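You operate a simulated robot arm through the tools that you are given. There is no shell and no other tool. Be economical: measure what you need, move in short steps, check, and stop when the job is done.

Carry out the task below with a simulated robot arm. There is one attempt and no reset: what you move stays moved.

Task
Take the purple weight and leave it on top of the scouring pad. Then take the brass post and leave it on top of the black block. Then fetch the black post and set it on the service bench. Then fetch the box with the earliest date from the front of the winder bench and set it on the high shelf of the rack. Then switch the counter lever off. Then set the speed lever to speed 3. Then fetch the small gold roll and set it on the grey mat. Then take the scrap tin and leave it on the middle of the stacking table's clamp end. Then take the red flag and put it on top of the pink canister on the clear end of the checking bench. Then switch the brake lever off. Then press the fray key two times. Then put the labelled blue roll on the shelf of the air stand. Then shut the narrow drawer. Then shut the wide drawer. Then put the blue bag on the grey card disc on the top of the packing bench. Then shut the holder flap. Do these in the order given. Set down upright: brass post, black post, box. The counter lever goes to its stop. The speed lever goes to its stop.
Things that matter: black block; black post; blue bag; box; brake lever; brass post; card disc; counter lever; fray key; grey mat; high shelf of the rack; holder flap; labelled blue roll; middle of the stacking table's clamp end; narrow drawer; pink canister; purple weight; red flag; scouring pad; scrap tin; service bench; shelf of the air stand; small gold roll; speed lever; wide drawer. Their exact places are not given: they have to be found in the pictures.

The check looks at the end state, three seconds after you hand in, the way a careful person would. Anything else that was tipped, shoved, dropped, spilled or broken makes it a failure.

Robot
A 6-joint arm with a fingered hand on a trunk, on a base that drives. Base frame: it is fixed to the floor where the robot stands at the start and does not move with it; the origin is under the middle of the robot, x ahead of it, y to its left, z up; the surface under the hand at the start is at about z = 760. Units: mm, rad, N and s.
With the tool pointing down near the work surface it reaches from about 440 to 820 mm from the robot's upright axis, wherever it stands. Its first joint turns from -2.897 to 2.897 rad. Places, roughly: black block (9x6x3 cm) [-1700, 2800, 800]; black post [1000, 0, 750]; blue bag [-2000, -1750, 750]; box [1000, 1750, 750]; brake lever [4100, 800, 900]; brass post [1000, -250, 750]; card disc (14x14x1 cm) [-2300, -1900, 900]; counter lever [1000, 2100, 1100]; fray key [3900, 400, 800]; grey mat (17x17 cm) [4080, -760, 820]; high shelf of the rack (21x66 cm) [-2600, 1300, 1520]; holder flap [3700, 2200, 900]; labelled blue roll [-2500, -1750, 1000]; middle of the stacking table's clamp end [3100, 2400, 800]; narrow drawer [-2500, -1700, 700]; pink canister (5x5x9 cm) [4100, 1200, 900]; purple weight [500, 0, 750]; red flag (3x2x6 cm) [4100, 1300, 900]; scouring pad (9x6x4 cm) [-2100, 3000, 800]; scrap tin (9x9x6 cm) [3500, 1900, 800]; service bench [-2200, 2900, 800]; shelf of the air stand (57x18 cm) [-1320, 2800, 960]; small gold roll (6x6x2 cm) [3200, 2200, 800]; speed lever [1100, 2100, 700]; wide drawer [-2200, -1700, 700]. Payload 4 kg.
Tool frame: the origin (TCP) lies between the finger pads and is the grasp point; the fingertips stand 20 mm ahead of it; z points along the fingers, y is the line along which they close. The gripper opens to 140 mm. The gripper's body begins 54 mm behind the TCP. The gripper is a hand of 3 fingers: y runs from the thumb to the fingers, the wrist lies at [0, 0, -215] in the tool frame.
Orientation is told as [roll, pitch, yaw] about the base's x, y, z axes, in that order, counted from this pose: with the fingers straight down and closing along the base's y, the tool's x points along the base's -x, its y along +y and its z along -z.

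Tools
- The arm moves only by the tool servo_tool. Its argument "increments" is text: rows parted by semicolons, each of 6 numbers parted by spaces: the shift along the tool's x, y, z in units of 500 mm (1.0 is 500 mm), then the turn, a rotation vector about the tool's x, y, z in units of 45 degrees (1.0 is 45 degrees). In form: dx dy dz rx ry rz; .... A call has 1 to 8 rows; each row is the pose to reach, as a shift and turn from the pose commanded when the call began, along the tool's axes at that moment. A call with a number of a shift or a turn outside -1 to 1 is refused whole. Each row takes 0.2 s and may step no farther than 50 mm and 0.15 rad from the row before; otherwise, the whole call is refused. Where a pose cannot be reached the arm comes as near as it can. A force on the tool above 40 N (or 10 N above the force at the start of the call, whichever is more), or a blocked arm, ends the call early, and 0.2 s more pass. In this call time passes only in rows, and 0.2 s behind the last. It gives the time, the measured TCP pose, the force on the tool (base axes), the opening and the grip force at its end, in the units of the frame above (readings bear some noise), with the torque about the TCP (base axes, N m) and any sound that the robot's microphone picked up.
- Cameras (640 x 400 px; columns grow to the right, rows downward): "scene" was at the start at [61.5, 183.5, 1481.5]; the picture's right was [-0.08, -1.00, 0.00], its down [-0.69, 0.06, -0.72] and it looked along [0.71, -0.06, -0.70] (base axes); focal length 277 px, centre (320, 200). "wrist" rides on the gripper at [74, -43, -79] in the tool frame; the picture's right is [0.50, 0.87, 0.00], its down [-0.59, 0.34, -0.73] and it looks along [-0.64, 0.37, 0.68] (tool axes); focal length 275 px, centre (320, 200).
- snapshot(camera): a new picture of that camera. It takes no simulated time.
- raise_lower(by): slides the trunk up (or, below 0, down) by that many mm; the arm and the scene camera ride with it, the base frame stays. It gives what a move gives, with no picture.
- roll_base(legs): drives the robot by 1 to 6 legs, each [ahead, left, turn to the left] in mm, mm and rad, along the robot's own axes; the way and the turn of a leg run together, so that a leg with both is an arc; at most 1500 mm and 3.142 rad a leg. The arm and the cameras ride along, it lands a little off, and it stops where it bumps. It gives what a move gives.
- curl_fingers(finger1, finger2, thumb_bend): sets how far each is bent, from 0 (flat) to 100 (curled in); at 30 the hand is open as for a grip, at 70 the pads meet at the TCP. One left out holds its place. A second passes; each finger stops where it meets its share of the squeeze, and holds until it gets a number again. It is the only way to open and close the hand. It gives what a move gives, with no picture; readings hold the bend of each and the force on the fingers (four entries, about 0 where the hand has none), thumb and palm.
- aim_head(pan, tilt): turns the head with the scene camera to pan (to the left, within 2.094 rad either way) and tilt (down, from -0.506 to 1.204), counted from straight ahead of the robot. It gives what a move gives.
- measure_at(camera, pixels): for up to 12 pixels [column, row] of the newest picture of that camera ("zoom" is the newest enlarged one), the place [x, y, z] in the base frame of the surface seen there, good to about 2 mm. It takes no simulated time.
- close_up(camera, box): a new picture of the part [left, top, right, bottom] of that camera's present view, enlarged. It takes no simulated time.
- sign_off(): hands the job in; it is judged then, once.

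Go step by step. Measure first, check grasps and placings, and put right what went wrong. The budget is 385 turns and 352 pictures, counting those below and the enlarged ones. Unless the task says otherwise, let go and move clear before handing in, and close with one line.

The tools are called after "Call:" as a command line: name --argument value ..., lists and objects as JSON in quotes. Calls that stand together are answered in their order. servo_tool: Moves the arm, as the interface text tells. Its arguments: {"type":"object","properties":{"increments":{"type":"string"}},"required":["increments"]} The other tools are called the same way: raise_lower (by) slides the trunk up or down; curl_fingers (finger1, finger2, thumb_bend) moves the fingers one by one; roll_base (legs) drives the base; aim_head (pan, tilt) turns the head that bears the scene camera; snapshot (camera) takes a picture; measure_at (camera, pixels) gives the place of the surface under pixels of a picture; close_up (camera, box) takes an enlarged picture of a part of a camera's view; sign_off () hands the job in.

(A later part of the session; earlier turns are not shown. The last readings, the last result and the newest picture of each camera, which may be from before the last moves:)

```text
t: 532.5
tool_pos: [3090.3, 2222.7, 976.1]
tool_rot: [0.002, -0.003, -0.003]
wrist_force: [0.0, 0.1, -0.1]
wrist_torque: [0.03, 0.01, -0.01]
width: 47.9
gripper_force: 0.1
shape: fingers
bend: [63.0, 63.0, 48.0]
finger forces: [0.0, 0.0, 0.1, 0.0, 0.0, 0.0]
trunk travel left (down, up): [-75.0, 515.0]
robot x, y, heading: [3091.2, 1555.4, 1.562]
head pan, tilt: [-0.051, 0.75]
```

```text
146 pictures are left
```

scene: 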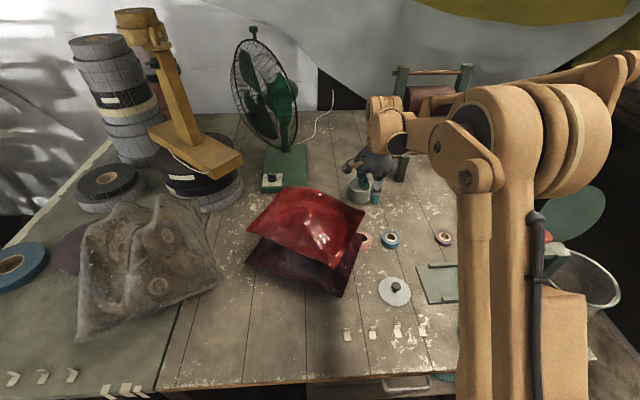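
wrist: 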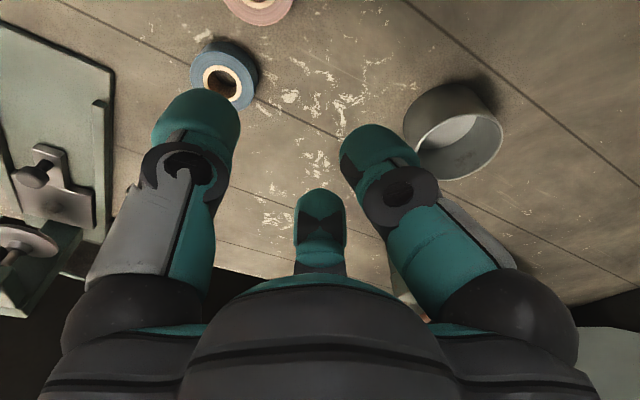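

Tin stands. Measure its rim and the lid's knob position.

Call:
measure_at --camera "wrist" --pixels '[[407, 147], [500, 125], [452, 178], [440, 120], [480, 117], [425, 170], [490, 160]]'

Call:
close_up --camera "scene" --box '[340, 150, 440, 310]'

Call:
measure_at --camera "scene" --pixels '[[396, 287], [395, 284], [379, 291], [411, 292], [394, 304], [395, 277], [349, 185], [371, 180], [358, 195]]'

```text
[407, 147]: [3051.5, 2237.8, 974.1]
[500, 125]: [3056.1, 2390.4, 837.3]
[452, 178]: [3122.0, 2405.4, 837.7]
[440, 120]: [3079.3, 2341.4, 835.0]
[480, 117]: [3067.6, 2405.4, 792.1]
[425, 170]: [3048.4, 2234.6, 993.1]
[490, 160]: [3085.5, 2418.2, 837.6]
```

```text
2.50 times, centred on (390, 230) of scene
```

zoom: 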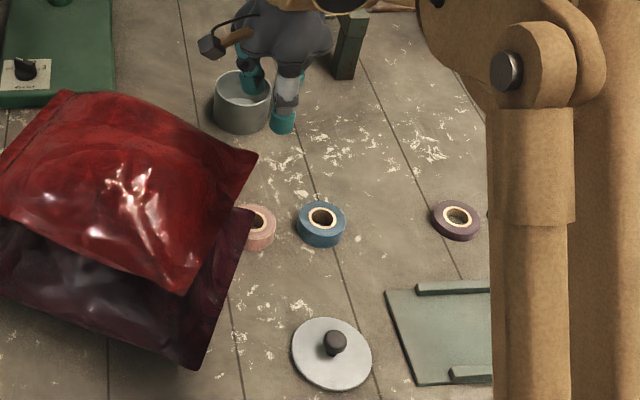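

```text
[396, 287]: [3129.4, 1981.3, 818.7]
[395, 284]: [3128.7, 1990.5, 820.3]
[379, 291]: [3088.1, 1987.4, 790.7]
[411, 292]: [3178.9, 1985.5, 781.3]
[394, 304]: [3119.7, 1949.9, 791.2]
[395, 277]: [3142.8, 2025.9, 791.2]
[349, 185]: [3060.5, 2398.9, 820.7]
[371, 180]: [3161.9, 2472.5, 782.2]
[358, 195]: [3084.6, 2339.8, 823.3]
```

Tin centre ≈(3091,2381). Now fetch the lid: back up 300 mm and go over its knob (3130,1985).

Call:
roll_base --legs '[[-300, 0, 0]]'

Call:
curl_fingers --finger1 52 --finger2 52 --thumb_bend 52

Call:
snapshot --camera "scene"

```text
t: 534.5
tool_pos: [3083.9, 1920.0, 975.4]
tool_rot: [0.004, -0.002, 0.003]
wrist_force: [-0.4, 0.7, -0.6]
wrist_torque: [0.01, 0.02, -0.02]
width: 47.5
gripper_force: 0.1
shape: fingers
bend: [63.0, 63.0, 48.0]
finger forces: [0.0, 0.1, 0.0, 0.0, 0.0, 0.0]
trunk travel left (down, up): [-75.0, 515.0]
robot x, y, heading: [3091.2, 1249.3, 1.567]
head pan, tilt: [-0.051, 0.75]
```

```text
t: 535.5
tool_pos: [3084.9, 1920.0, 976.2]
tool_rot: [0.002, -0.002, 0.005]
wrist_force: [0.3, 0.3, 0.1]
wrist_torque: [-0.01, -0.02, -0.02]
width: 57.3
gripper_force: 0.0
shape: fingers
bend: [52.0, 52.0, 52.0]
finger forces: [0.0, 0.1, 0.0, 0.0, 0.0, 0.1]
trunk travel left (down, up): [-75.0, 515.0]
robot x, y, heading: [3092.9, 1253.8, 1.569]
head pan, tilt: [-0.051, 0.75]
```

```text
144 pictures are left
```

scene: 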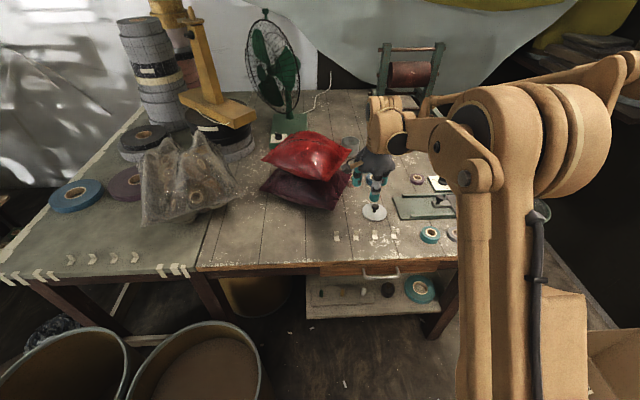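

Call:
servo_tool --increments "-0.045 0.066 0 0 0 0; -0.09 0.132 0.02 0 0 0; -0.09 0.132 0.11 0 0 0; -0.09 0.132 0.2 0 0 0"

Call:
snapshot --camera "wrist"

```text
t: 536.5
tool_pos: [3128.0, 1984.2, 876.7]
tool_rot: [0.004, -0.003, 0.002]
wrist_force: [0.6, -0.2, 0.4]
wrist_torque: [0.02, -0.02, 0.02]
width: 57.3
gripper_force: 0.0
shape: fingers
bend: [52.0, 52.0, 52.0]
finger forces: [0.1, 0.1, 0.0, 0.0, 0.0, 0.1]
trunk travel left (down, up): [-75.0, 515.0]
robot x, y, heading: [3092.8, 1253.2, 1.568]
head pan, tilt: [-0.051, 0.75]
```

```text
143 pictures are left
```

wrist: 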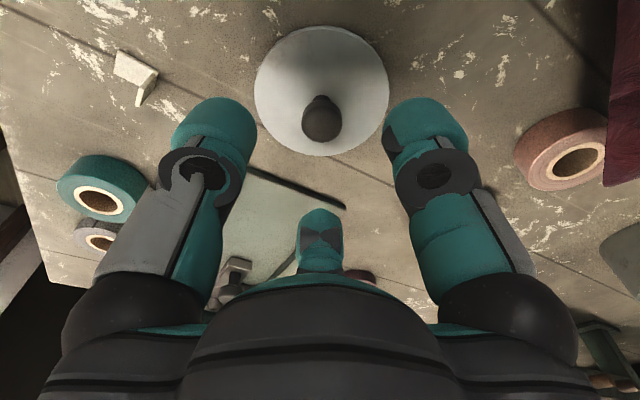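

Call:
servo_tool --increments "0.003 -0.002 0.06 0 0 0; 0.003 -0.002 0.109 0 0 0"

Call:
curl_fingers --finger1 70 --finger2 70 --thumb_bend 70

Call:
servo_tool --increments "0 0 -0.04 0 0 0; 0 0 -0.12 0 0 0; 0 0 -0.2 0 0 0; 0 0 -0.28 0 0 0; 0 0 -0.36 0 0 0; 0 0 -0.44 0 0 0"

Call:
snapshot --camera "wrist"

```text
t: 537.1
tool_pos: [3129.4, 1985.0, 822.0]
tool_rot: [0.003, -0.004, 0.003]
wrist_force: [-0.6, -0.1, 0.5]
wrist_torque: [-0.02, 0.0, 0.02]
width: 57.0
gripper_force: 0.0
shape: fingers
bend: [52.0, 52.0, 52.0]
finger forces: [0.0, 0.0, 0.0, 0.1, 0.0, 0.0]
trunk travel left (down, up): [-75.0, 515.0]
robot x, y, heading: [3089.9, 1249.4, 1.57]
head pan, tilt: [-0.051, 0.75]
```

```text
t: 538.1
tool_pos: [3128.3, 1984.5, 823.5]
tool_rot: [0.003, -0.005, 0.003]
wrist_force: [0.7, -0.5, 0.3]
wrist_torque: [0.01, -0.03, 0.0]
width: 18.5
gripper_force: 12.5
shape: fingers
bend: [64.0, 64.0, 66.0]
finger forces: [8.2, 8.3, 0.0, 0.0, 9.7, 0.0]
trunk travel left (down, up): [-75.0, 515.0]
robot x, y, heading: [3092.9, 1250.4, 1.569]
head pan, tilt: [-0.051, 0.75]
```

```text
t: 539.5
tool_pos: [3129.2, 1988.0, 1044.1]
tool_rot: [0.004, -0.004, 0.003]
wrist_force: [0.3, -0.1, 0.6]
wrist_torque: [-0.01, 0.0, -0.01]
width: 18.4
gripper_force: 13.2
shape: fingers
bend: [64.0, 64.0, 66.0]
finger forces: [8.2, 8.2, 0.0, 0.0, 9.7, 0.1]
trunk travel left (down, up): [-75.0, 515.0]
robot x, y, heading: [3094.2, 1256.1, 1.57]
head pan, tilt: [-0.051, 0.75]
```

```text
142 pictures are left
```

wrist: 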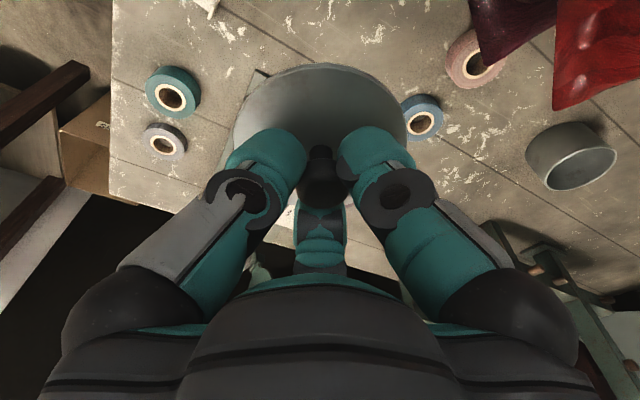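

Lid held level. Drive ahead 330 and extend over the tin.

Call:
roll_base --legs '[[325, 0, 0]]'

Call:
snapshot --camera "scene"

```text
t: 541.6
tool_pos: [3121.0, 2305.3, 1042.9]
tool_rot: [0.002, -0.003, 0.011]
wrist_force: [-0.4, 0.6, -0.1]
wrist_torque: [-0.02, -0.03, 0.02]
width: 18.6
gripper_force: 12.6
shape: fingers
bend: [64.0, 64.0, 66.0]
finger forces: [8.1, 8.3, 0.0, 0.0, 9.6, 0.0]
trunk travel left (down, up): [-75.0, 515.0]
robot x, y, heading: [3087.8, 1565.6, 1.579]
head pan, tilt: [-0.051, 0.75]
```

```text
141 pictures are left
```

scene: 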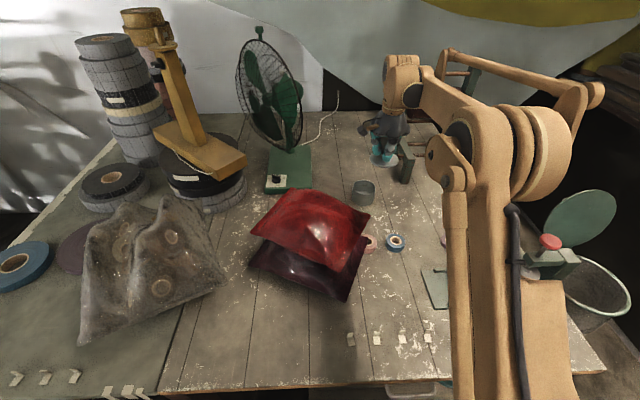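

Call:
servo_tool --increments "0.03 0.076 0.03 0 0 0; 0.06 0.152 0.06 0 0 0; 0.06 0.152 0.15 0 0 0; 0.06 0.152 0.23 0 0 0; 0.06 0.152 0.27 0 0 0"

Call:
snapshot --camera "wrist"

Call:
close_up --camera "scene" --box '[310, 120, 420, 220]'

```text
t: 542.8
tool_pos: [3091.2, 2383.0, 910.1]
tool_rot: [0.004, -0.004, 0.013]
wrist_force: [0.3, 0.4, -0.1]
wrist_torque: [0.04, -0.02, -0.03]
width: 18.3
gripper_force: 12.4
shape: fingers
bend: [64.0, 64.0, 66.0]
finger forces: [8.2, 8.3, 0.1, 0.1, 9.2, 0.0]
trunk travel left (down, up): [-75.0, 515.0]
robot x, y, heading: [3090.9, 1567.2, 1.585]
head pan, tilt: [-0.051, 0.75]
```

```text
140 pictures are left
```

wrist: 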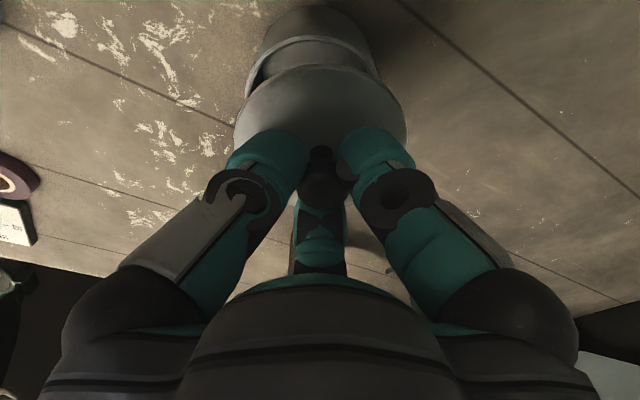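

```text
4.00 times, centred on (365, 170) of scene
```

zoom: 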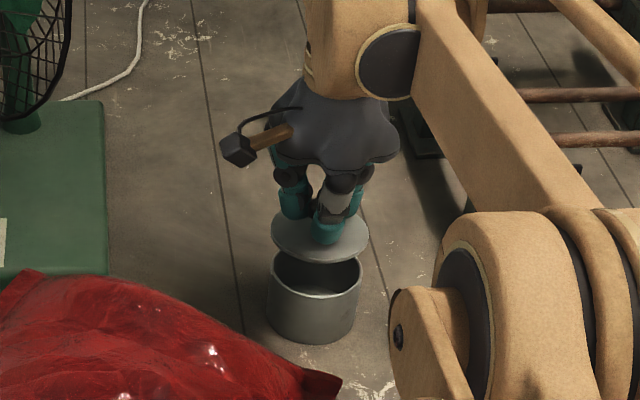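

Call:
measure_at --camera "zoom" --pixels '[[274, 240], [365, 240], [318, 258], [270, 280], [358, 280], [315, 333], [290, 254], [345, 254]]'

Call:
measure_at --camera "wrist" --pixels '[[240, 115], [402, 115], [300, 70], [252, 85], [375, 65], [310, 40], [345, 42]]'

```text
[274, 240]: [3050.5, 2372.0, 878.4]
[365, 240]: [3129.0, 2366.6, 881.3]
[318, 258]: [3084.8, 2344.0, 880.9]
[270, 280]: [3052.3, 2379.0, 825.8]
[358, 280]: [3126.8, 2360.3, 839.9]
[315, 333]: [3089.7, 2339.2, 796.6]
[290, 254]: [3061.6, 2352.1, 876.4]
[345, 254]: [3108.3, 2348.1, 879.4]
```

```text
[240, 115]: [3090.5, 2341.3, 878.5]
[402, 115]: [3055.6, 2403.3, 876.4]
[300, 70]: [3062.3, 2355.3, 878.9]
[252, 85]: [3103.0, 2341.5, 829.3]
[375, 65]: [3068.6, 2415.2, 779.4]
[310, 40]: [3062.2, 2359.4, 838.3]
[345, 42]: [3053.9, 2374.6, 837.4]
```

Lid and tin agree within ~2 mm. Lower the lid onto the tin.

Call:
servo_tool --increments "-0.002 -0.003 0.03 0 0 0; -0.002 -0.003 0.055 0 0 0; -0.002 -0.003 0.062 0 0 0; -0.002 -0.003 0.068 0 0 0"

```text
t: 543.8
tool_pos: [3092.1, 2377.1, 876.2]
tool_rot: [0.006, -0.004, 0.013]
wrist_force: [4.0, -2.4, 13.3]
wrist_torque: [0.05, -0.07, 0.01]
width: 17.2
gripper_force: 14.7
shape: fingers
bend: [65.0, 64.0, 66.0]
finger forces: [8.3, 10.1, 0.1, 0.0, 10.9, 0.0]
trunk travel left (down, up): [-75.0, 515.0]
robot x, y, heading: [3089.9, 1563.8, 1.58]
head pan, tilt: [-0.051, 0.75]
```

Call:
servo_tool --increments "0 0 0.004 0 0 0; 0 0 0.008 0 0 0"

Call:
close_up --camera "scene" --box '[330, 150, 390, 210]'

```text
t: 544.4
tool_pos: [3092.2, 2377.3, 873.7]
tool_rot: [0.006, -0.004, 0.011]
wrist_force: [2.9, 2.6, 27.7]
wrist_torque: [0.23, 0.12, -0.07]
width: 15.1
gripper_force: 20.1
shape: fingers
bend: [66.0, 64.0, 66.0]
finger forces: [21.4, 10.7, 0.1, 0.0, 8.7, 0.0]
trunk travel left (down, up): [-75.0, 515.0]
robot x, y, heading: [3090.7, 1566.4, 1.58]
head pan, tilt: [-0.051, 0.75]
```

```text
6.67 times, centred on (360, 180) of scene
```

zoom: 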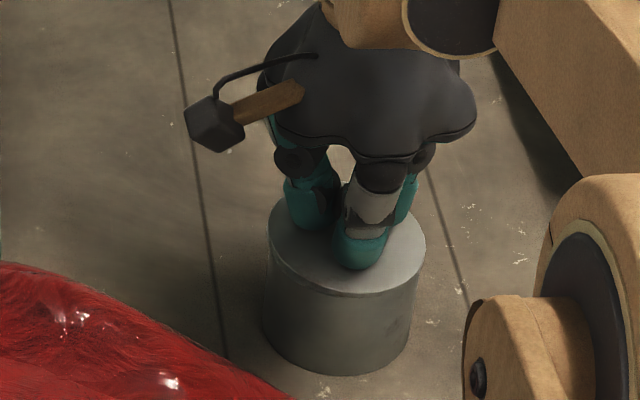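

Lid is seated flush. Release and withdraw.

Call:
curl_fingers --finger1 54 --finger2 54 --thumb_bend 54

Call:
servo_tool --increments "0 0 -0.03 0 0 0; 0 0 -0.1 0 0 0; 0 0 -0.18 0 0 0; 0 -0.08 -0.22 0 0 0; 0 -0.17 -0.24 0 0 0; 0 -0.26 -0.26 0 0 0; 0 -0.35 -0.28 0 0 0"

Call:
snapshot --camera "scene"

Call:
close_up --camera "scene" --box '[310, 140, 430, 240]'

```text
t: 545.4
tool_pos: [3093.9, 2375.9, 873.5]
tool_rot: [0.006, -0.004, 0.011]
wrist_force: [0.0, 6.7, 35.5]
wrist_torque: [0.5, 0.69, -0.1]
width: 35.4
gripper_force: 17.8
shape: fingers
bend: [62.0, 54.0, 54.0]
finger forces: [35.7, 0.0, 0.1, 0.0, 0.1, 0.0]
trunk travel left (down, up): [-75.0, 515.0]
robot x, y, heading: [3090.2, 1565.7, 1.578]
head pan, tilt: [-0.051, 0.75]
```

```text
t: 547.0
tool_pos: [3092.4, 2205.9, 1009.3]
tool_rot: [0.005, -0.004, 0.012]
wrist_force: [0.5, -0.4, 0.2]
wrist_torque: [-0.04, -0.03, -0.01]
width: 50.6
gripper_force: 0.1
shape: fingers
bend: [54.0, 54.0, 54.0]
finger forces: [0.1, 0.0, 0.0, 0.0, 0.0, 0.1]
trunk travel left (down, up): [-75.0, 515.0]
robot x, y, heading: [3090.6, 1565.8, 1.581]
head pan, tilt: [-0.051, 0.75]
```

```text
137 pictures are left
```

scene: 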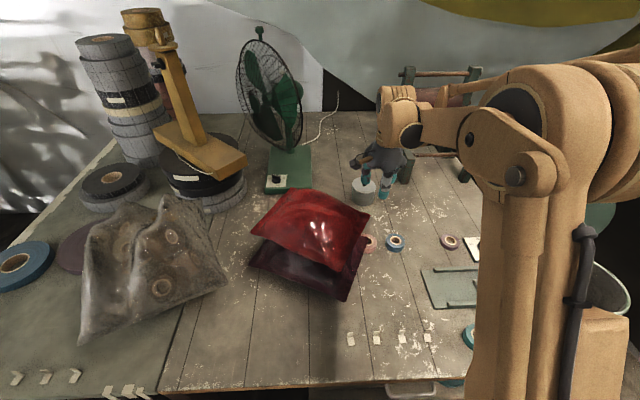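

```text
4.00 times, centred on (370, 190) of scene
```

zoom: 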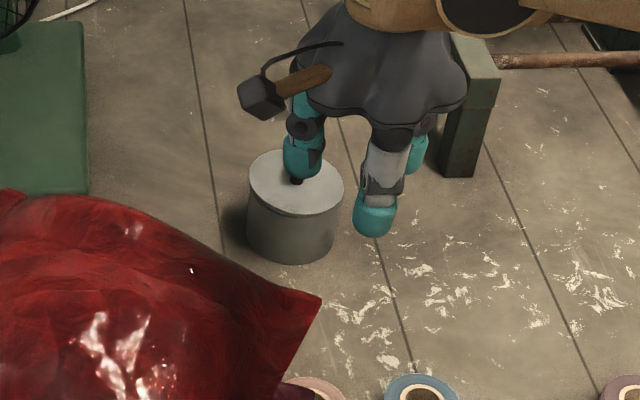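

Tin done. Retract and go to the checking bench for the red flag.

Call:
servo_tool --increments "0 -0.09 0 0 0 0; 0 -0.18 0 0 0 0; 0 -0.26 0 0 0 0"

Call:
roll_base --legs '[[-750, 0, 0], [0, 0, -1.58], [200, 400, 0]]'

Call:
aim_head --pan 0.15 --tilt 0.6

Call:
snapshot --camera "scene"

```text
t: 547.8
tool_pos: [3091.8, 2076.5, 1010.5]
tool_rot: [0.003, -0.003, 0.012]
wrist_force: [0.2, 0.0, 0.1]
wrist_torque: [-0.03, -0.02, 0.02]
width: 50.6
gripper_force: 0.1
shape: fingers
bend: [54.0, 54.0, 54.0]
finger forces: [0.1, 0.0, 0.0, 0.1, 0.0, 0.0]
trunk travel left (down, up): [-75.0, 515.0]
robot x, y, heading: [3090.9, 1562.8, 1.578]
head pan, tilt: [-0.051, 0.75]
```

```text
t: 557.9
tool_pos: [3804.7, 1273.5, 1010.5]
tool_rot: [0.003, -0.004, -1.528]
wrist_force: [0.8, -1.0, -0.2]
wrist_torque: [0.03, 0.02, 0.01]
width: 50.9
gripper_force: 0.2
shape: fingers
bend: [54.0, 54.0, 54.0]
finger forces: [0.1, 0.0, 0.0, 0.0, 0.0, 0.0]
trunk travel left (down, up): [-75.0, 515.0]
robot x, y, heading: [3293.1, 1261.2, 0.039]
head pan, tilt: [-0.051, 0.75]
```

```text
t: 558.6
tool_pos: [3805.3, 1272.6, 1010.7]
tool_rot: [0.004, -0.004, -1.528]
wrist_force: [0.2, -0.3, -0.2]
wrist_torque: [0.05, 0.02, 0.04]
width: 50.7
gripper_force: 0.0
shape: fingers
bend: [54.0, 54.0, 54.0]
finger forces: [0.0, 0.0, 0.1, 0.0, 0.0, 0.0]
trunk travel left (down, up): [-75.0, 515.0]
robot x, y, heading: [3295.4, 1258.6, 0.038]
head pan, tilt: [0.15, 0.6]
```

```text
135 pictures are left
```

scene: 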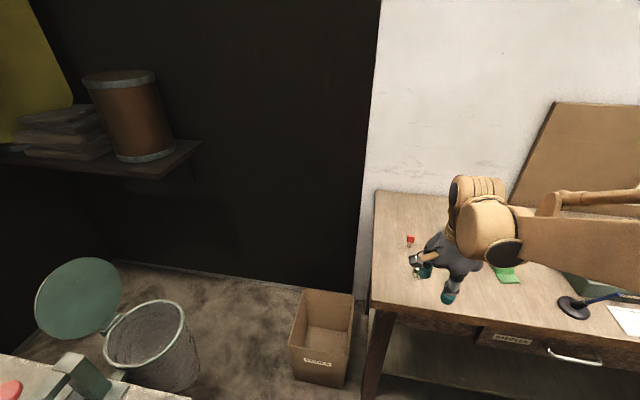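

Call:
servo_tool --increments "-0.09 0 0 0 0 0; -0.18 0 0 0 0 0; -0.27 0 0 0 0 0; -0.36 0 0 0 0 0; -0.45 0 0 0 0 0; -0.54 0 0 0 0 0"

Call:
aim_head --pan -0.15 --tilt 0.65

Call:
snapshot --camera "scene"

Call:
close_up --camera "scene" --box '[280, 180, 440, 310]'

```text
t: 560.0
tool_pos: [3815.4, 1002.7, 1013.6]
tool_rot: [0.005, -0.004, -1.531]
wrist_force: [-0.6, -0.3, 0.6]
wrist_torque: [-0.03, 0.03, -0.02]
width: 50.5
gripper_force: 0.1
shape: fingers
bend: [54.0, 54.0, 54.0]
finger forces: [0.0, 0.0, 0.0, 0.0, 0.0, 0.0]
trunk travel left (down, up): [-75.0, 515.0]
robot x, y, heading: [3295.6, 1260.8, 0.037]
head pan, tilt: [0.15, 0.6]
```

```text
t: 560.9
tool_pos: [3814.9, 1004.8, 1012.9]
tool_rot: [0.003, -0.004, -1.528]
wrist_force: [-0.4, -0.6, 0.2]
wrist_torque: [-0.02, -0.03, 0.02]
width: 50.8
gripper_force: 0.1
shape: fingers
bend: [54.0, 54.0, 54.0]
finger forces: [0.1, 0.0, 0.1, 0.0, 0.0, 0.1]
trunk travel left (down, up): [-75.0, 515.0]
robot x, y, heading: [3294.2, 1257.3, 0.037]
head pan, tilt: [-0.15, 0.649]
```

```text
134 pictures are left
```

scene: 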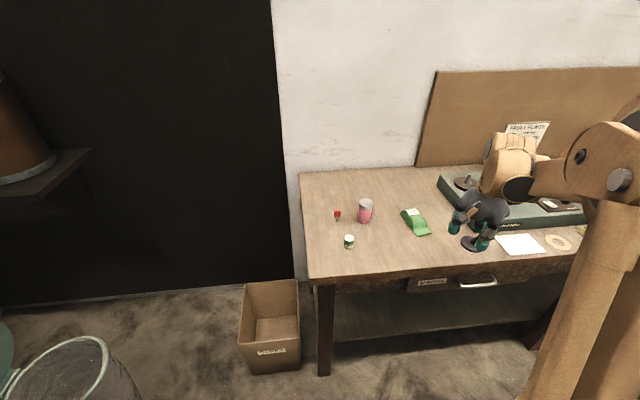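

```text
3.08 times, centred on (360, 245) of scene
```

zoom: 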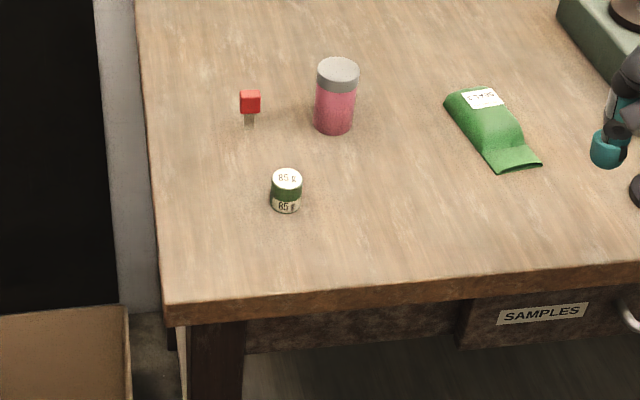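

Call:
close_up --camera "scene" --box '[325, 190, 385, 235]'

Call:
measure_at --camera "zoom" --pixels '[[130, 215], [122, 198], [150, 200], [135, 240], [140, 255], [130, 205], [425, 95], [430, 130], [380, 110], [480, 115], [420, 230], [435, 110]]'

```text
8.89 times, centred on (355, 212) of scene
```

zoom: 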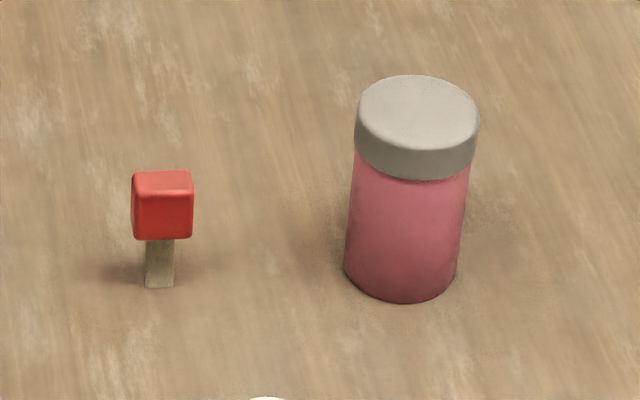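

```text
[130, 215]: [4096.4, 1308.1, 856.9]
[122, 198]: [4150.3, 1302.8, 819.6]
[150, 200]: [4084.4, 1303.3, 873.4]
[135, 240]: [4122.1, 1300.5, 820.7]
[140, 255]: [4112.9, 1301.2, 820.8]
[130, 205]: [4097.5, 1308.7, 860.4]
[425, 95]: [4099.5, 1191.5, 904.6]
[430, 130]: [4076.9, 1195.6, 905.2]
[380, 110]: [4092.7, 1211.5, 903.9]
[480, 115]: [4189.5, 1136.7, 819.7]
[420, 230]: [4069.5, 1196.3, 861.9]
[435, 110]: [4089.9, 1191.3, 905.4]
```

Red flag: head z 850–877, centre ≈(4095,1297); canister top z 905, centre ≈(4089,1195). Move ahead 160 and position above the flag.

Call:
roll_base --legs '[[160, 0, -0.037]]'

Call:
curl_fingers --finger1 54 --finger2 54 --thumb_bend 54

Call:
close_up --camera "scene" --box '[270, 190, 390, 290]'

```text
t: 562.3
tool_pos: [3963.1, 985.9, 1013.6]
tool_rot: [0.003, -0.003, -1.57]
wrist_force: [-0.2, 0.7, -0.1]
wrist_torque: [0.0, -0.01, 0.02]
width: 50.6
gripper_force: 0.1
shape: fingers
bend: [54.0, 54.0, 54.0]
finger forces: [0.0, 0.0, 0.1, 0.0, 0.1, 0.0]
trunk travel left (down, up): [-75.0, 515.0]
robot x, y, heading: [3452.7, 1260.0, -0.004]
head pan, tilt: [-0.15, 0.649]
```

```text
t: 563.3
tool_pos: [3962.0, 986.7, 1013.8]
tool_rot: [0.003, -0.003, -1.57]
wrist_force: [-0.8, 0.0, -0.3]
wrist_torque: [0.01, -0.02, 0.03]
width: 50.8
gripper_force: 0.1
shape: fingers
bend: [54.0, 54.0, 54.0]
finger forces: [0.1, 0.0, 0.0, 0.1, 0.0, 0.0]
trunk travel left (down, up): [-75.0, 515.0]
robot x, y, heading: [3451.9, 1261.0, -0.006]
head pan, tilt: [-0.15, 0.649]
```

```text
4.00 times, centred on (330, 240) of scene
```

zoom: 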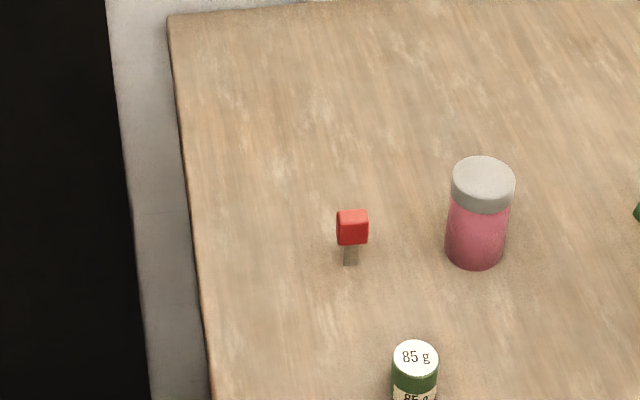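

Call:
measure_at --camera "zoom" --pixels '[[352, 217], [340, 216], [364, 215], [353, 232], [350, 258], [483, 178], [458, 180], [510, 180], [483, 162], [483, 195], [415, 355], [348, 262]]'

```text
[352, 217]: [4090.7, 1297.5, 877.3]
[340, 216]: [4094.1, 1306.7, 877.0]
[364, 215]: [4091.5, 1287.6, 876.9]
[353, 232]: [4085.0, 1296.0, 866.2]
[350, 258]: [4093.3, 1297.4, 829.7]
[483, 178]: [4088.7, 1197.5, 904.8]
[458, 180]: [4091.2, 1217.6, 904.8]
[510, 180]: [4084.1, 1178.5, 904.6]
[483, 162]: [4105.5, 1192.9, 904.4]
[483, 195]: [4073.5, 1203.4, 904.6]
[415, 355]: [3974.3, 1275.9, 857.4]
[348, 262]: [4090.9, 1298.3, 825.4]
```

Call:
servo_tool --increments "0.08 0.035 0 0 0 0; 0.16 0.07 0 0 0 0; 0.24 0.105 0 0 0 0; 0.32 0.14 0 0 0 0; 0.4 0.175 0 0 0 0; 0.48 0.21 0 0 0 0; 0.56 0.24 0 0 0 0; 0.62 0.262 0.04 0 0 0"

Call:
servo_tool --increments "0 0 0.08 0 0 0; 0 0 0.15 0 0 0"

Call:
snapshot --camera "wrist"

```text
t: 565.1
tool_pos: [4093.3, 1296.8, 994.4]
tool_rot: [0.003, -0.004, -1.57]
wrist_force: [-0.1, -0.7, 0.0]
wrist_torque: [0.02, -0.03, 0.01]
width: 50.8
gripper_force: 0.1
shape: fingers
bend: [54.0, 54.0, 54.0]
finger forces: [0.0, 0.0, 0.1, 0.0, 0.0, 0.0]
trunk travel left (down, up): [-75.0, 515.0]
robot x, y, heading: [3453.4, 1262.6, -0.002]
head pan, tilt: [-0.15, 0.649]
```

```text
t: 565.7
tool_pos: [4092.3, 1295.6, 919.4]
tool_rot: [0.005, -0.005, -1.57]
wrist_force: [-0.6, 0.5, -0.6]
wrist_torque: [-0.01, 0.0, -0.01]
width: 50.7
gripper_force: 0.0
shape: fingers
bend: [54.0, 54.0, 54.0]
finger forces: [0.1, 0.1, 0.0, 0.1, 0.1, 0.0]
trunk travel left (down, up): [-75.0, 515.0]
robot x, y, heading: [3450.5, 1258.6, -0.003]
head pan, tilt: [-0.15, 0.649]
```

```text
130 pictures are left
```

wrist: 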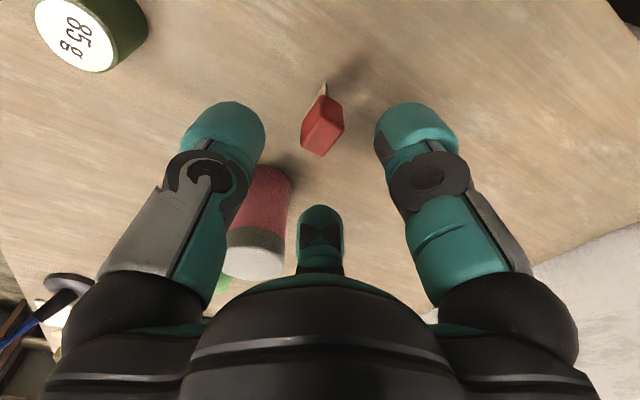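

Flag centred at (322,130). Descend and grip its head.

Call:
servo_tool --increments "0.002 0 0.06 0 0 0; 0.002 0 0.1 0 0 0"

Call:
curl_fingers --finger1 70 --finger2 70 --thumb_bend 70

Call:
snapshot --camera "wrist"

```text
t: 566.3
tool_pos: [4095.0, 1295.7, 868.7]
tool_rot: [0.003, -0.002, -1.57]
wrist_force: [-0.4, 0.4, -0.4]
wrist_torque: [0.02, -0.03, 0.01]
width: 51.0
gripper_force: 0.1
shape: fingers
bend: [54.0, 54.0, 54.0]
finger forces: [0.0, 0.0, 0.0, 0.0, 0.0, 0.0]
trunk travel left (down, up): [-75.0, 515.0]
robot x, y, heading: [3454.7, 1264.9, -0.003]
head pan, tilt: [-0.15, 0.649]
```

```text
t: 567.3
tool_pos: [4094.9, 1296.4, 869.8]
tool_rot: [0.003, -0.004, -1.57]
wrist_force: [0.3, 0.2, 0.1]
wrist_torque: [-0.01, -0.01, 0.01]
width: 15.2
gripper_force: 10.9
shape: fingers
bend: [66.0, 65.0, 66.0]
finger forces: [5.7, 7.2, 0.1, 0.1, 8.6, 0.1]
trunk travel left (down, up): [-75.0, 515.0]
robot x, y, heading: [3454.1, 1264.1, -0.003]
head pan, tilt: [-0.15, 0.649]
```

```text
129 pictures are left
```

wrist: 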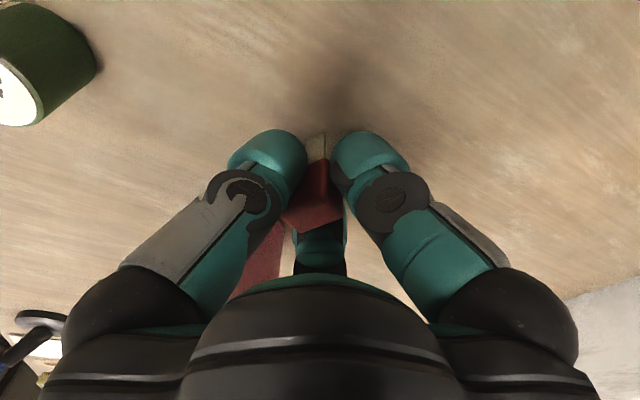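

Gripped; flag bottom 49 mm below the TCP. Lift to 985 and move over the canister (4089,1198).

Call:
servo_tool --increments "0 0 -0.08 0 0 0; 0 0 -0.16 0 0 0; 0 0 -0.23 0 0 0; -0.07 -0.004 -0.23 0 0 0; -0.14 -0.008 -0.23 0 0 0; -0.197 -0.01 -0.23 0 0 0"

Call:
close_up --camera "scene" --box '[300, 150, 420, 270]'

Call:
snapshot --camera "wrist"

```text
t: 568.7
tool_pos: [4087.2, 1199.6, 981.6]
tool_rot: [0.003, -0.004, -1.57]
wrist_force: [0.1, -0.2, -0.5]
wrist_torque: [-0.02, 0.01, -0.01]
width: 15.1
gripper_force: 10.5
shape: fingers
bend: [66.0, 65.0, 66.0]
finger forces: [5.7, 7.0, 0.0, 0.0, 8.5, 0.0]
trunk travel left (down, up): [-75.0, 515.0]
robot x, y, heading: [3451.5, 1262.9, 0.001]
head pan, tilt: [-0.15, 0.649]
```

```text
3.33 times, centred on (360, 210) of scene
```

zoom: 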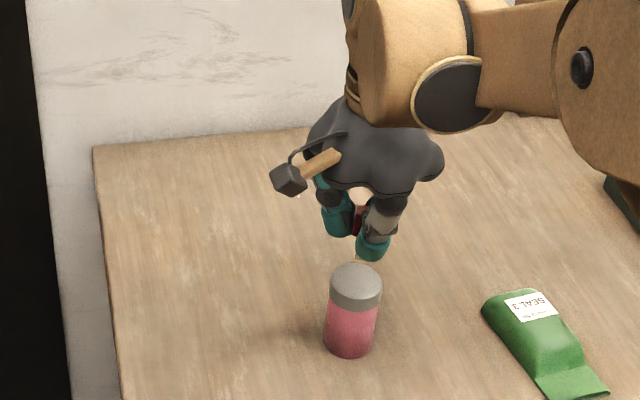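

```text
127 pictures are left
```

wrist: 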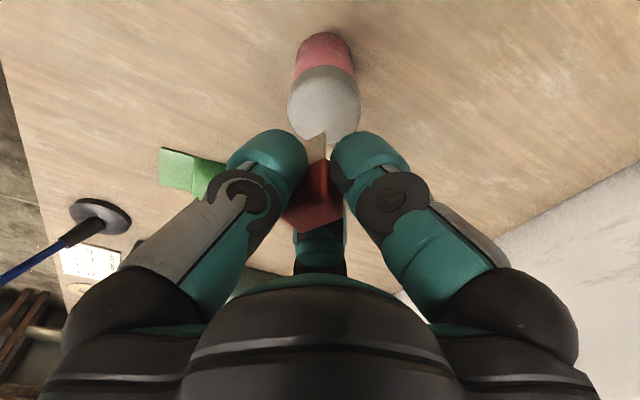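

Aligned above the canister. Lower gently to contact at ≈954.

Call:
servo_tool --increments "0.0 0.004 0.03 0 0 0; 0.0 0.004 0.05 0 0 0"

Call:
close_up --camera "scene" --box '[335, 190, 395, 250]'

Call:
servo_tool --increments "0 0 0.003 0 0 0; 0 0 0.006 0 0 0"

```text
t: 569.3
tool_pos: [4091.7, 1198.4, 956.7]
tool_rot: [0.003, -0.005, -1.567]
wrist_force: [0.1, -0.4, -0.4]
wrist_torque: [0.02, -0.01, 0.01]
width: 14.8
gripper_force: 10.4
shape: fingers
bend: [66.0, 65.0, 66.0]
finger forces: [5.6, 7.0, 0.0, 0.1, 8.7, 0.1]
trunk travel left (down, up): [-75.0, 515.0]
robot x, y, heading: [3453.9, 1259.3, -0.002]
head pan, tilt: [-0.15, 0.649]
```

```text
6.67 times, centred on (365, 220) of scene
```

zoom: 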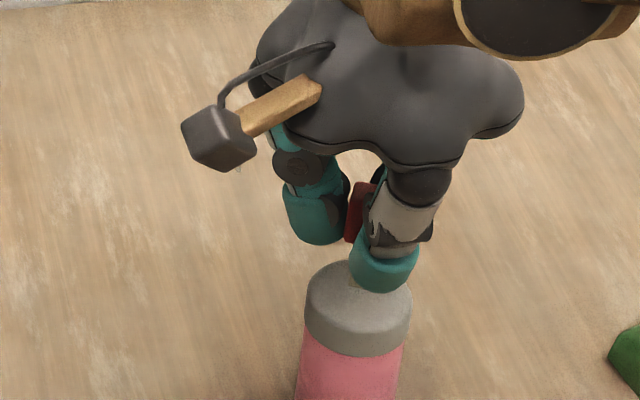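

```text
t: 569.9
tool_pos: [4090.8, 1200.5, 953.7]
tool_rot: [0.003, -0.005, -1.57]
wrist_force: [0.2, 0.8, -0.5]
wrist_torque: [-0.01, -0.04, 0.01]
width: 14.8
gripper_force: 10.7
shape: fingers
bend: [66.0, 65.0, 66.0]
finger forces: [5.7, 6.9, 0.0, 0.0, 8.6, 0.0]
trunk travel left (down, up): [-75.0, 515.0]
robot x, y, heading: [3454.4, 1266.3, -0.002]
head pan, tilt: [-0.15, 0.649]
```

Call:
servo_tool --increments "0 0 0.002 0 0 0; 0 0 0.004 0 0 0"

Call:
snapshot --camera "wrist"

```text
t: 570.5
tool_pos: [4090.5, 1199.3, 953.3]
tool_rot: [0.003, -0.004, -1.57]
wrist_force: [0.2, -0.8, -0.6]
wrist_torque: [-0.02, 0.02, 0.0]
width: 15.0
gripper_force: 10.0
shape: fingers
bend: [66.0, 65.0, 66.0]
finger forces: [5.7, 7.0, 0.0, 0.1, 8.6, 0.0]
trunk travel left (down, up): [-75.0, 515.0]
robot x, y, heading: [3452.4, 1263.8, -0.003]
head pan, tilt: [-0.15, 0.649]
```

```text
125 pictures are left
```

wrist: 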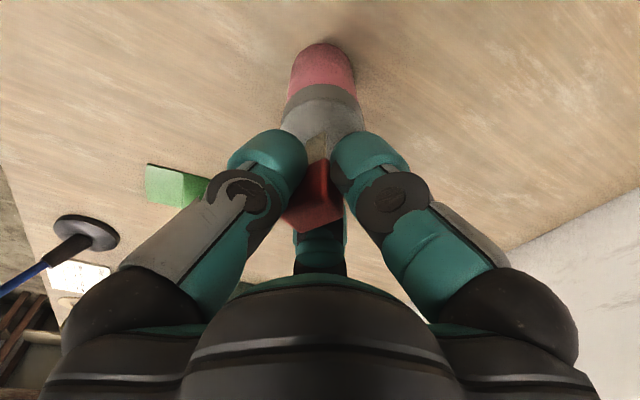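

Call:
servo_tool --increments "0 0 0.003 0 0 0; 0 0 0.006 0 0 0"

```text
t: 571.1
tool_pos: [4090.8, 1199.0, 950.5]
tool_rot: [0.004, -0.003, -1.568]
wrist_force: [0.1, 1.3, 7.8]
wrist_torque: [-0.02, -0.01, -0.01]
width: 14.8
gripper_force: 12.5
shape: fingers
bend: [66.0, 65.0, 66.0]
finger forces: [7.2, 8.1, 0.1, 0.0, 9.8, 0.0]
trunk travel left (down, up): [-75.0, 515.0]
robot x, y, heading: [3452.2, 1262.5, 0.005]
head pan, tilt: [-0.15, 0.649]
```

Contact. Open the fingers gently in small steps.

Call:
servo_tool --increments "0 0 -0.001 0 0 0"

Call:
curl_fingers --finger1 63 --finger2 63 --thumb_bend 63

Call:
curl_fingers --finger1 54 --finger2 54 --thumb_bend 54

Call:
snapshot --camera "wrist"

```text
t: 571.5
tool_pos: [4089.6, 1198.2, 951.4]
tool_rot: [0.003, -0.003, -1.569]
wrist_force: [-0.5, 0.1, 2.2]
wrist_torque: [0.0, -0.01, 0.01]
width: 14.8
gripper_force: 11.8
shape: fingers
bend: [66.0, 65.0, 66.0]
finger forces: [6.5, 7.7, 0.0, 0.1, 9.5, 0.0]
trunk travel left (down, up): [-75.0, 515.0]
robot x, y, heading: [3455.8, 1261.6, -0.002]
head pan, tilt: [-0.15, 0.649]
```

```text
t: 572.5
tool_pos: [4090.6, 1198.2, 950.4]
tool_rot: [0.004, -0.002, -1.568]
wrist_force: [0.3, -0.3, 0.0]
wrist_torque: [0.02, -0.03, -0.02]
width: 22.6
gripper_force: 0.2
shape: fingers
bend: [63.0, 63.0, 63.0]
finger forces: [0.1, 0.1, 0.0, 0.0, 0.0, 0.0]
trunk travel left (down, up): [-75.0, 515.0]
robot x, y, heading: [3452.7, 1266.7, 0.001]
head pan, tilt: [-0.15, 0.649]
```

```text
t: 573.5
tool_pos: [4090.0, 1198.6, 950.4]
tool_rot: [0.003, -0.004, -1.568]
wrist_force: [-0.5, 0.3, 1.2]
wrist_torque: [-0.04, 0.0, -0.01]
width: 51.0
gripper_force: 0.1
shape: fingers
bend: [54.0, 54.0, 54.0]
finger forces: [0.0, 0.0, 0.1, 0.0, 0.0, 0.0]
trunk travel left (down, up): [-75.0, 515.0]
robot x, y, heading: [3449.1, 1264.4, -0.001]
head pan, tilt: [-0.15, 0.649]
```

```text
124 pictures are left
```

wrist: 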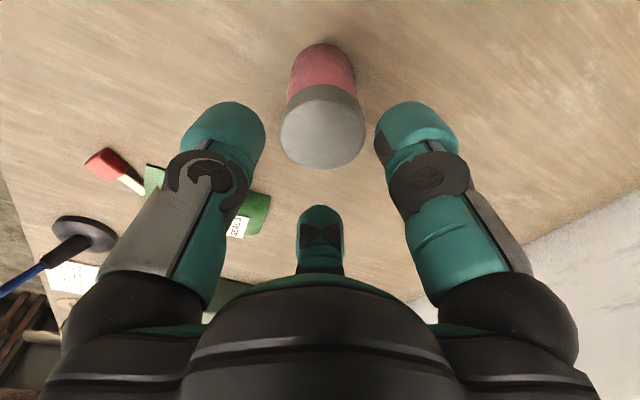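

The flag toppled off and lies on the bench. Raise and look.

Call:
servo_tool --increments "0 0 -0.08 0 0 0; 0 -0.08 -0.12 0 0 0; 0 -0.16 -0.12 0 0 0; 0.09 -0.2 -0.12 0 0 0; 0.18 -0.24 -0.12 0 0 0"

Call:
snapshot --camera "scene"

Call:
close_up --camera "scene" --box '[330, 180, 430, 270]'

```text
t: 574.7
tool_pos: [3972.7, 1289.8, 1012.4]
tool_rot: [0.003, -0.005, -1.571]
wrist_force: [-0.4, 1.3, 0.8]
wrist_torque: [-0.02, 0.03, 0.0]
width: 51.2
gripper_force: 0.1
shape: fingers
bend: [54.0, 54.0, 54.0]
finger forces: [0.1, 0.0, 0.1, 0.0, 0.0, 0.0]
trunk travel left (down, up): [-75.0, 515.0]
robot x, y, heading: [3454.3, 1261.6, -0.001]
head pan, tilt: [-0.15, 0.649]
```

```text
123 pictures are left
```

scene: 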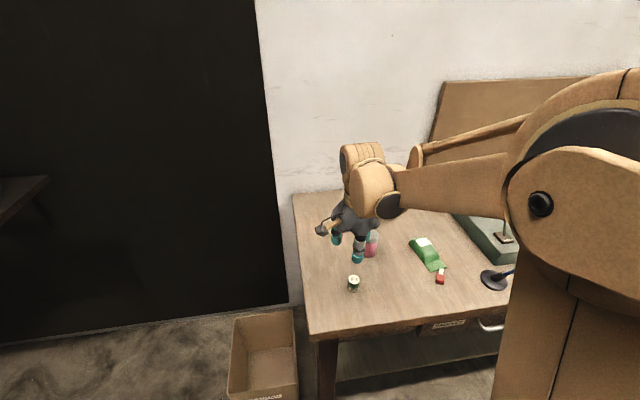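

```text
4.44 times, centred on (380, 225) of scene
```

zoom: 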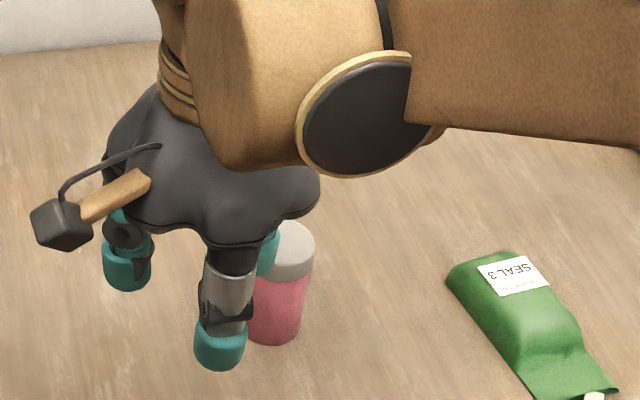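

Call:
close_up --camera "scene" --box '[400, 230, 480, 295]'

Call:
measure_at --camera "zoom" --pixels '[[308, 310], [308, 335], [295, 315], [325, 315], [318, 280], [325, 265], [290, 250], [325, 230], [340, 262], [308, 300], [330, 255]]'

```text
6.15 times, centred on (440, 262) of scene
```

zoom: 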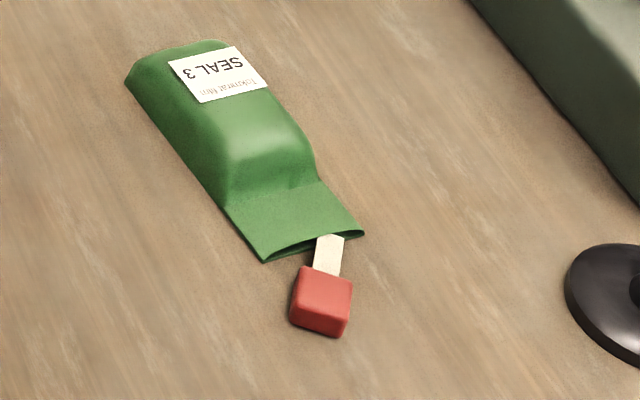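

```text
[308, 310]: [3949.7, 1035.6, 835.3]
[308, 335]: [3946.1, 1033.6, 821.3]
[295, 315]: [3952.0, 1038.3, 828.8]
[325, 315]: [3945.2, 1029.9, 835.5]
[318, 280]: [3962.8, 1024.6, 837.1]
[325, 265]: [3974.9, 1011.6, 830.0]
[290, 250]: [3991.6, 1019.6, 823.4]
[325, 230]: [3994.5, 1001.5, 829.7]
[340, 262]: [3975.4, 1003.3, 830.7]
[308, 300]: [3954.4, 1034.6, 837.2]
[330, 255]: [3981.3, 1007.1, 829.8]
```

Flag lies with its head at (3955,1027), stick toward (3990,1003). Rotate the hand to yaw ≈-0.14 so fingers avoid the green pouch, and move above it.

Call:
servo_tool --increments "-0.09 0 0 0 0 -0.15; -0.18 0 0 0 0 -0.3; -0.27 0 0 0 0 -0.45; -0.36 0 0 0 0 -0.6; -0.45 0 0 0 0 -0.75; -0.5 -0.03 0 0 0 -0.91"

Call:
servo_tool --increments "0 0 0 0 0 -0.15; 0 0 0 0 0 -0.3; 0 0 0 0 0 -0.45; 0 0 0 0 0 -0.6; 0 0 0 0 0 -0.75; 0 0 0 0 0 -0.91"

Call:
curl_fingers --finger1 56 --finger2 56 --thumb_bend 56

Call:
snapshot --camera "wrist"

```text
t: 576.1
tool_pos: [3956.1, 1040.9, 1014.3]
tool_rot: [0.0, -0.005, -0.855]
wrist_force: [0.4, -0.5, 0.5]
wrist_torque: [-0.04, -0.03, -0.01]
width: 51.2
gripper_force: 0.0
shape: fingers
bend: [54.0, 54.0, 54.0]
finger forces: [0.0, 0.0, 0.0, 0.0, 0.1, 0.0]
trunk travel left (down, up): [-75.0, 515.0]
robot x, y, heading: [3455.6, 1263.9, 0.003]
head pan, tilt: [-0.15, 0.649]
```

```text
t: 577.5
tool_pos: [3954.6, 1038.5, 1009.8]
tool_rot: [-0.005, -0.005, -0.139]
wrist_force: [0.9, -0.1, -0.6]
wrist_torque: [-0.01, -0.03, -0.01]
width: 51.3
gripper_force: 0.0
shape: fingers
bend: [54.0, 54.0, 54.0]
finger forces: [0.0, 0.0, 0.0, 0.0, 0.0, 0.0]
trunk travel left (down, up): [-75.0, 515.0]
robot x, y, heading: [3452.6, 1262.4, -0.001]
head pan, tilt: [-0.15, 0.649]
```

```text
t: 578.5
tool_pos: [3954.9, 1038.3, 1009.2]
tool_rot: [-0.003, -0.006, -0.139]
wrist_force: [-0.2, 0.5, -0.3]
wrist_torque: [-0.01, 0.01, 0.03]
width: 44.9
gripper_force: 0.1
shape: fingers
bend: [56.0, 56.0, 56.0]
finger forces: [0.0, 0.1, 0.0, 0.0, 0.0, 0.0]
trunk travel left (down, up): [-75.0, 515.0]
robot x, y, heading: [3453.0, 1263.4, -0.002]
head pan, tilt: [-0.15, 0.649]
```

```text
120 pictures are left
```

wrist: 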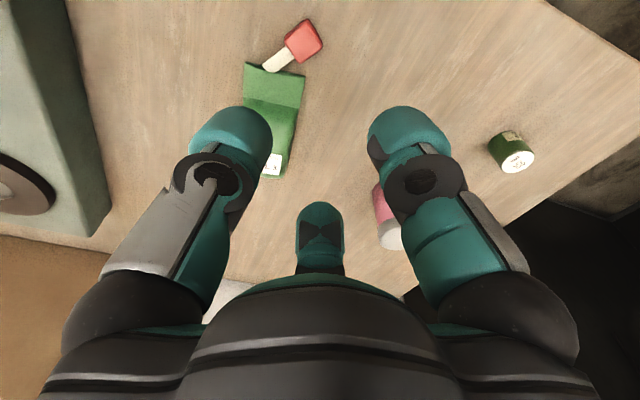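

Call:
measure_at --camera "wrist" --pixels '[[303, 40], [290, 50], [270, 65], [262, 75], [245, 68], [318, 40], [305, 22], [300, 58], [305, 75]]'

```text
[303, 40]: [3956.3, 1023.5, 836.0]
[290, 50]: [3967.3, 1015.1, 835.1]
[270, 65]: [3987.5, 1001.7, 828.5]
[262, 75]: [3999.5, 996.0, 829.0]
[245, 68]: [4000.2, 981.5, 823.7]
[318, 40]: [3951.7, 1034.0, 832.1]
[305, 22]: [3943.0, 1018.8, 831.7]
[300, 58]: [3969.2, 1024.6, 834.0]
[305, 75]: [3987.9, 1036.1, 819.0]
```

Call:
servo_tool --increments "-0.004 -0.026 0.08 0 0 0; -0.004 -0.026 0.16 0 0 0; -0.004 -0.026 0.24 0 0 0"

Call:
snapshot --camera "wrist"

```text
t: 579.3
tool_pos: [3954.1, 1026.5, 890.8]
tool_rot: [-0.004, -0.005, -0.14]
wrist_force: [0.2, 0.4, -0.5]
wrist_torque: [-0.01, 0.02, 0.0]
width: 44.9
gripper_force: 0.0
shape: fingers
bend: [56.0, 56.0, 56.0]
finger forces: [0.0, 0.0, 0.0, 0.0, 0.0, 0.0]
trunk travel left (down, up): [-75.0, 515.0]
robot x, y, heading: [3452.7, 1262.0, -0.005]
head pan, tilt: [-0.15, 0.649]
```

```text
119 pictures are left
```

wrist: 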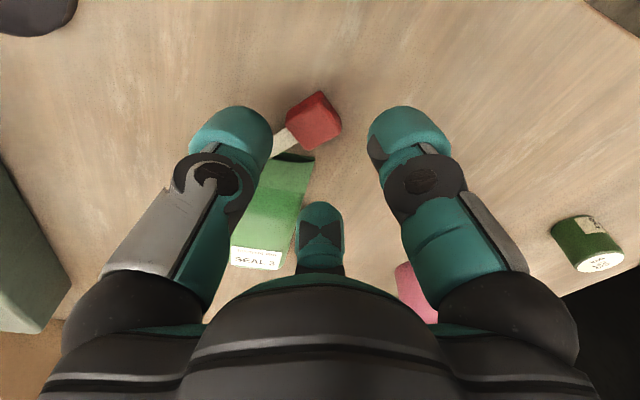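

Call:
servo_tool --increments "0.003 -0.01 0.05 0 0 0; 0.003 -0.01 0.078 0 0 0"

Call:
curl_fingers --finger1 70 --finger2 70 --thumb_bend 70

Call:
snapshot --camera "wrist"

```text
t: 579.9
tool_pos: [3954.1, 1023.3, 851.2]
tool_rot: [-0.004, -0.003, -0.142]
wrist_force: [-0.3, 0.2, 0.6]
wrist_torque: [-0.02, -0.02, 0.01]
width: 44.9
gripper_force: 0.1
shape: fingers
bend: [56.0, 56.0, 56.0]
finger forces: [0.0, 0.0, 0.1, 0.0, 0.1, 0.0]
trunk travel left (down, up): [-75.0, 515.0]
robot x, y, heading: [3452.1, 1261.1, -0.002]
head pan, tilt: [-0.15, 0.649]
```

```text
t: 580.9
tool_pos: [3952.7, 1023.7, 852.3]
tool_rot: [-0.004, -0.003, -0.141]
wrist_force: [-0.2, 0.1, -0.3]
wrist_torque: [-0.01, 0.02, 0.0]
width: 20.4
gripper_force: 14.4
shape: fingers
bend: [65.0, 63.0, 64.0]
finger forces: [7.3, 9.4, 0.0, 0.0, 12.0, 0.0]
trunk travel left (down, up): [-75.0, 515.0]
robot x, y, heading: [3451.3, 1268.7, -0.002]
head pan, tilt: [-0.15, 0.649]
```

```text
118 pictures are left
```

wrist: 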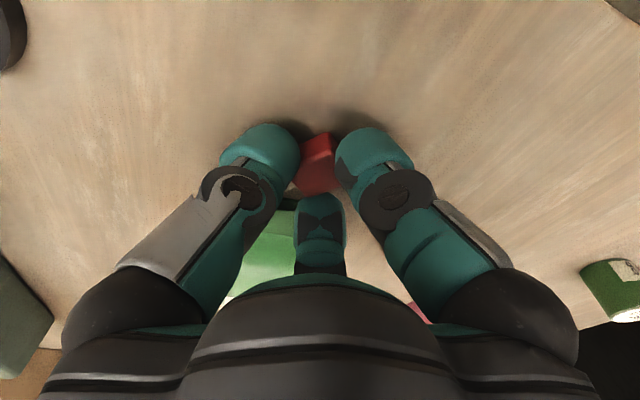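

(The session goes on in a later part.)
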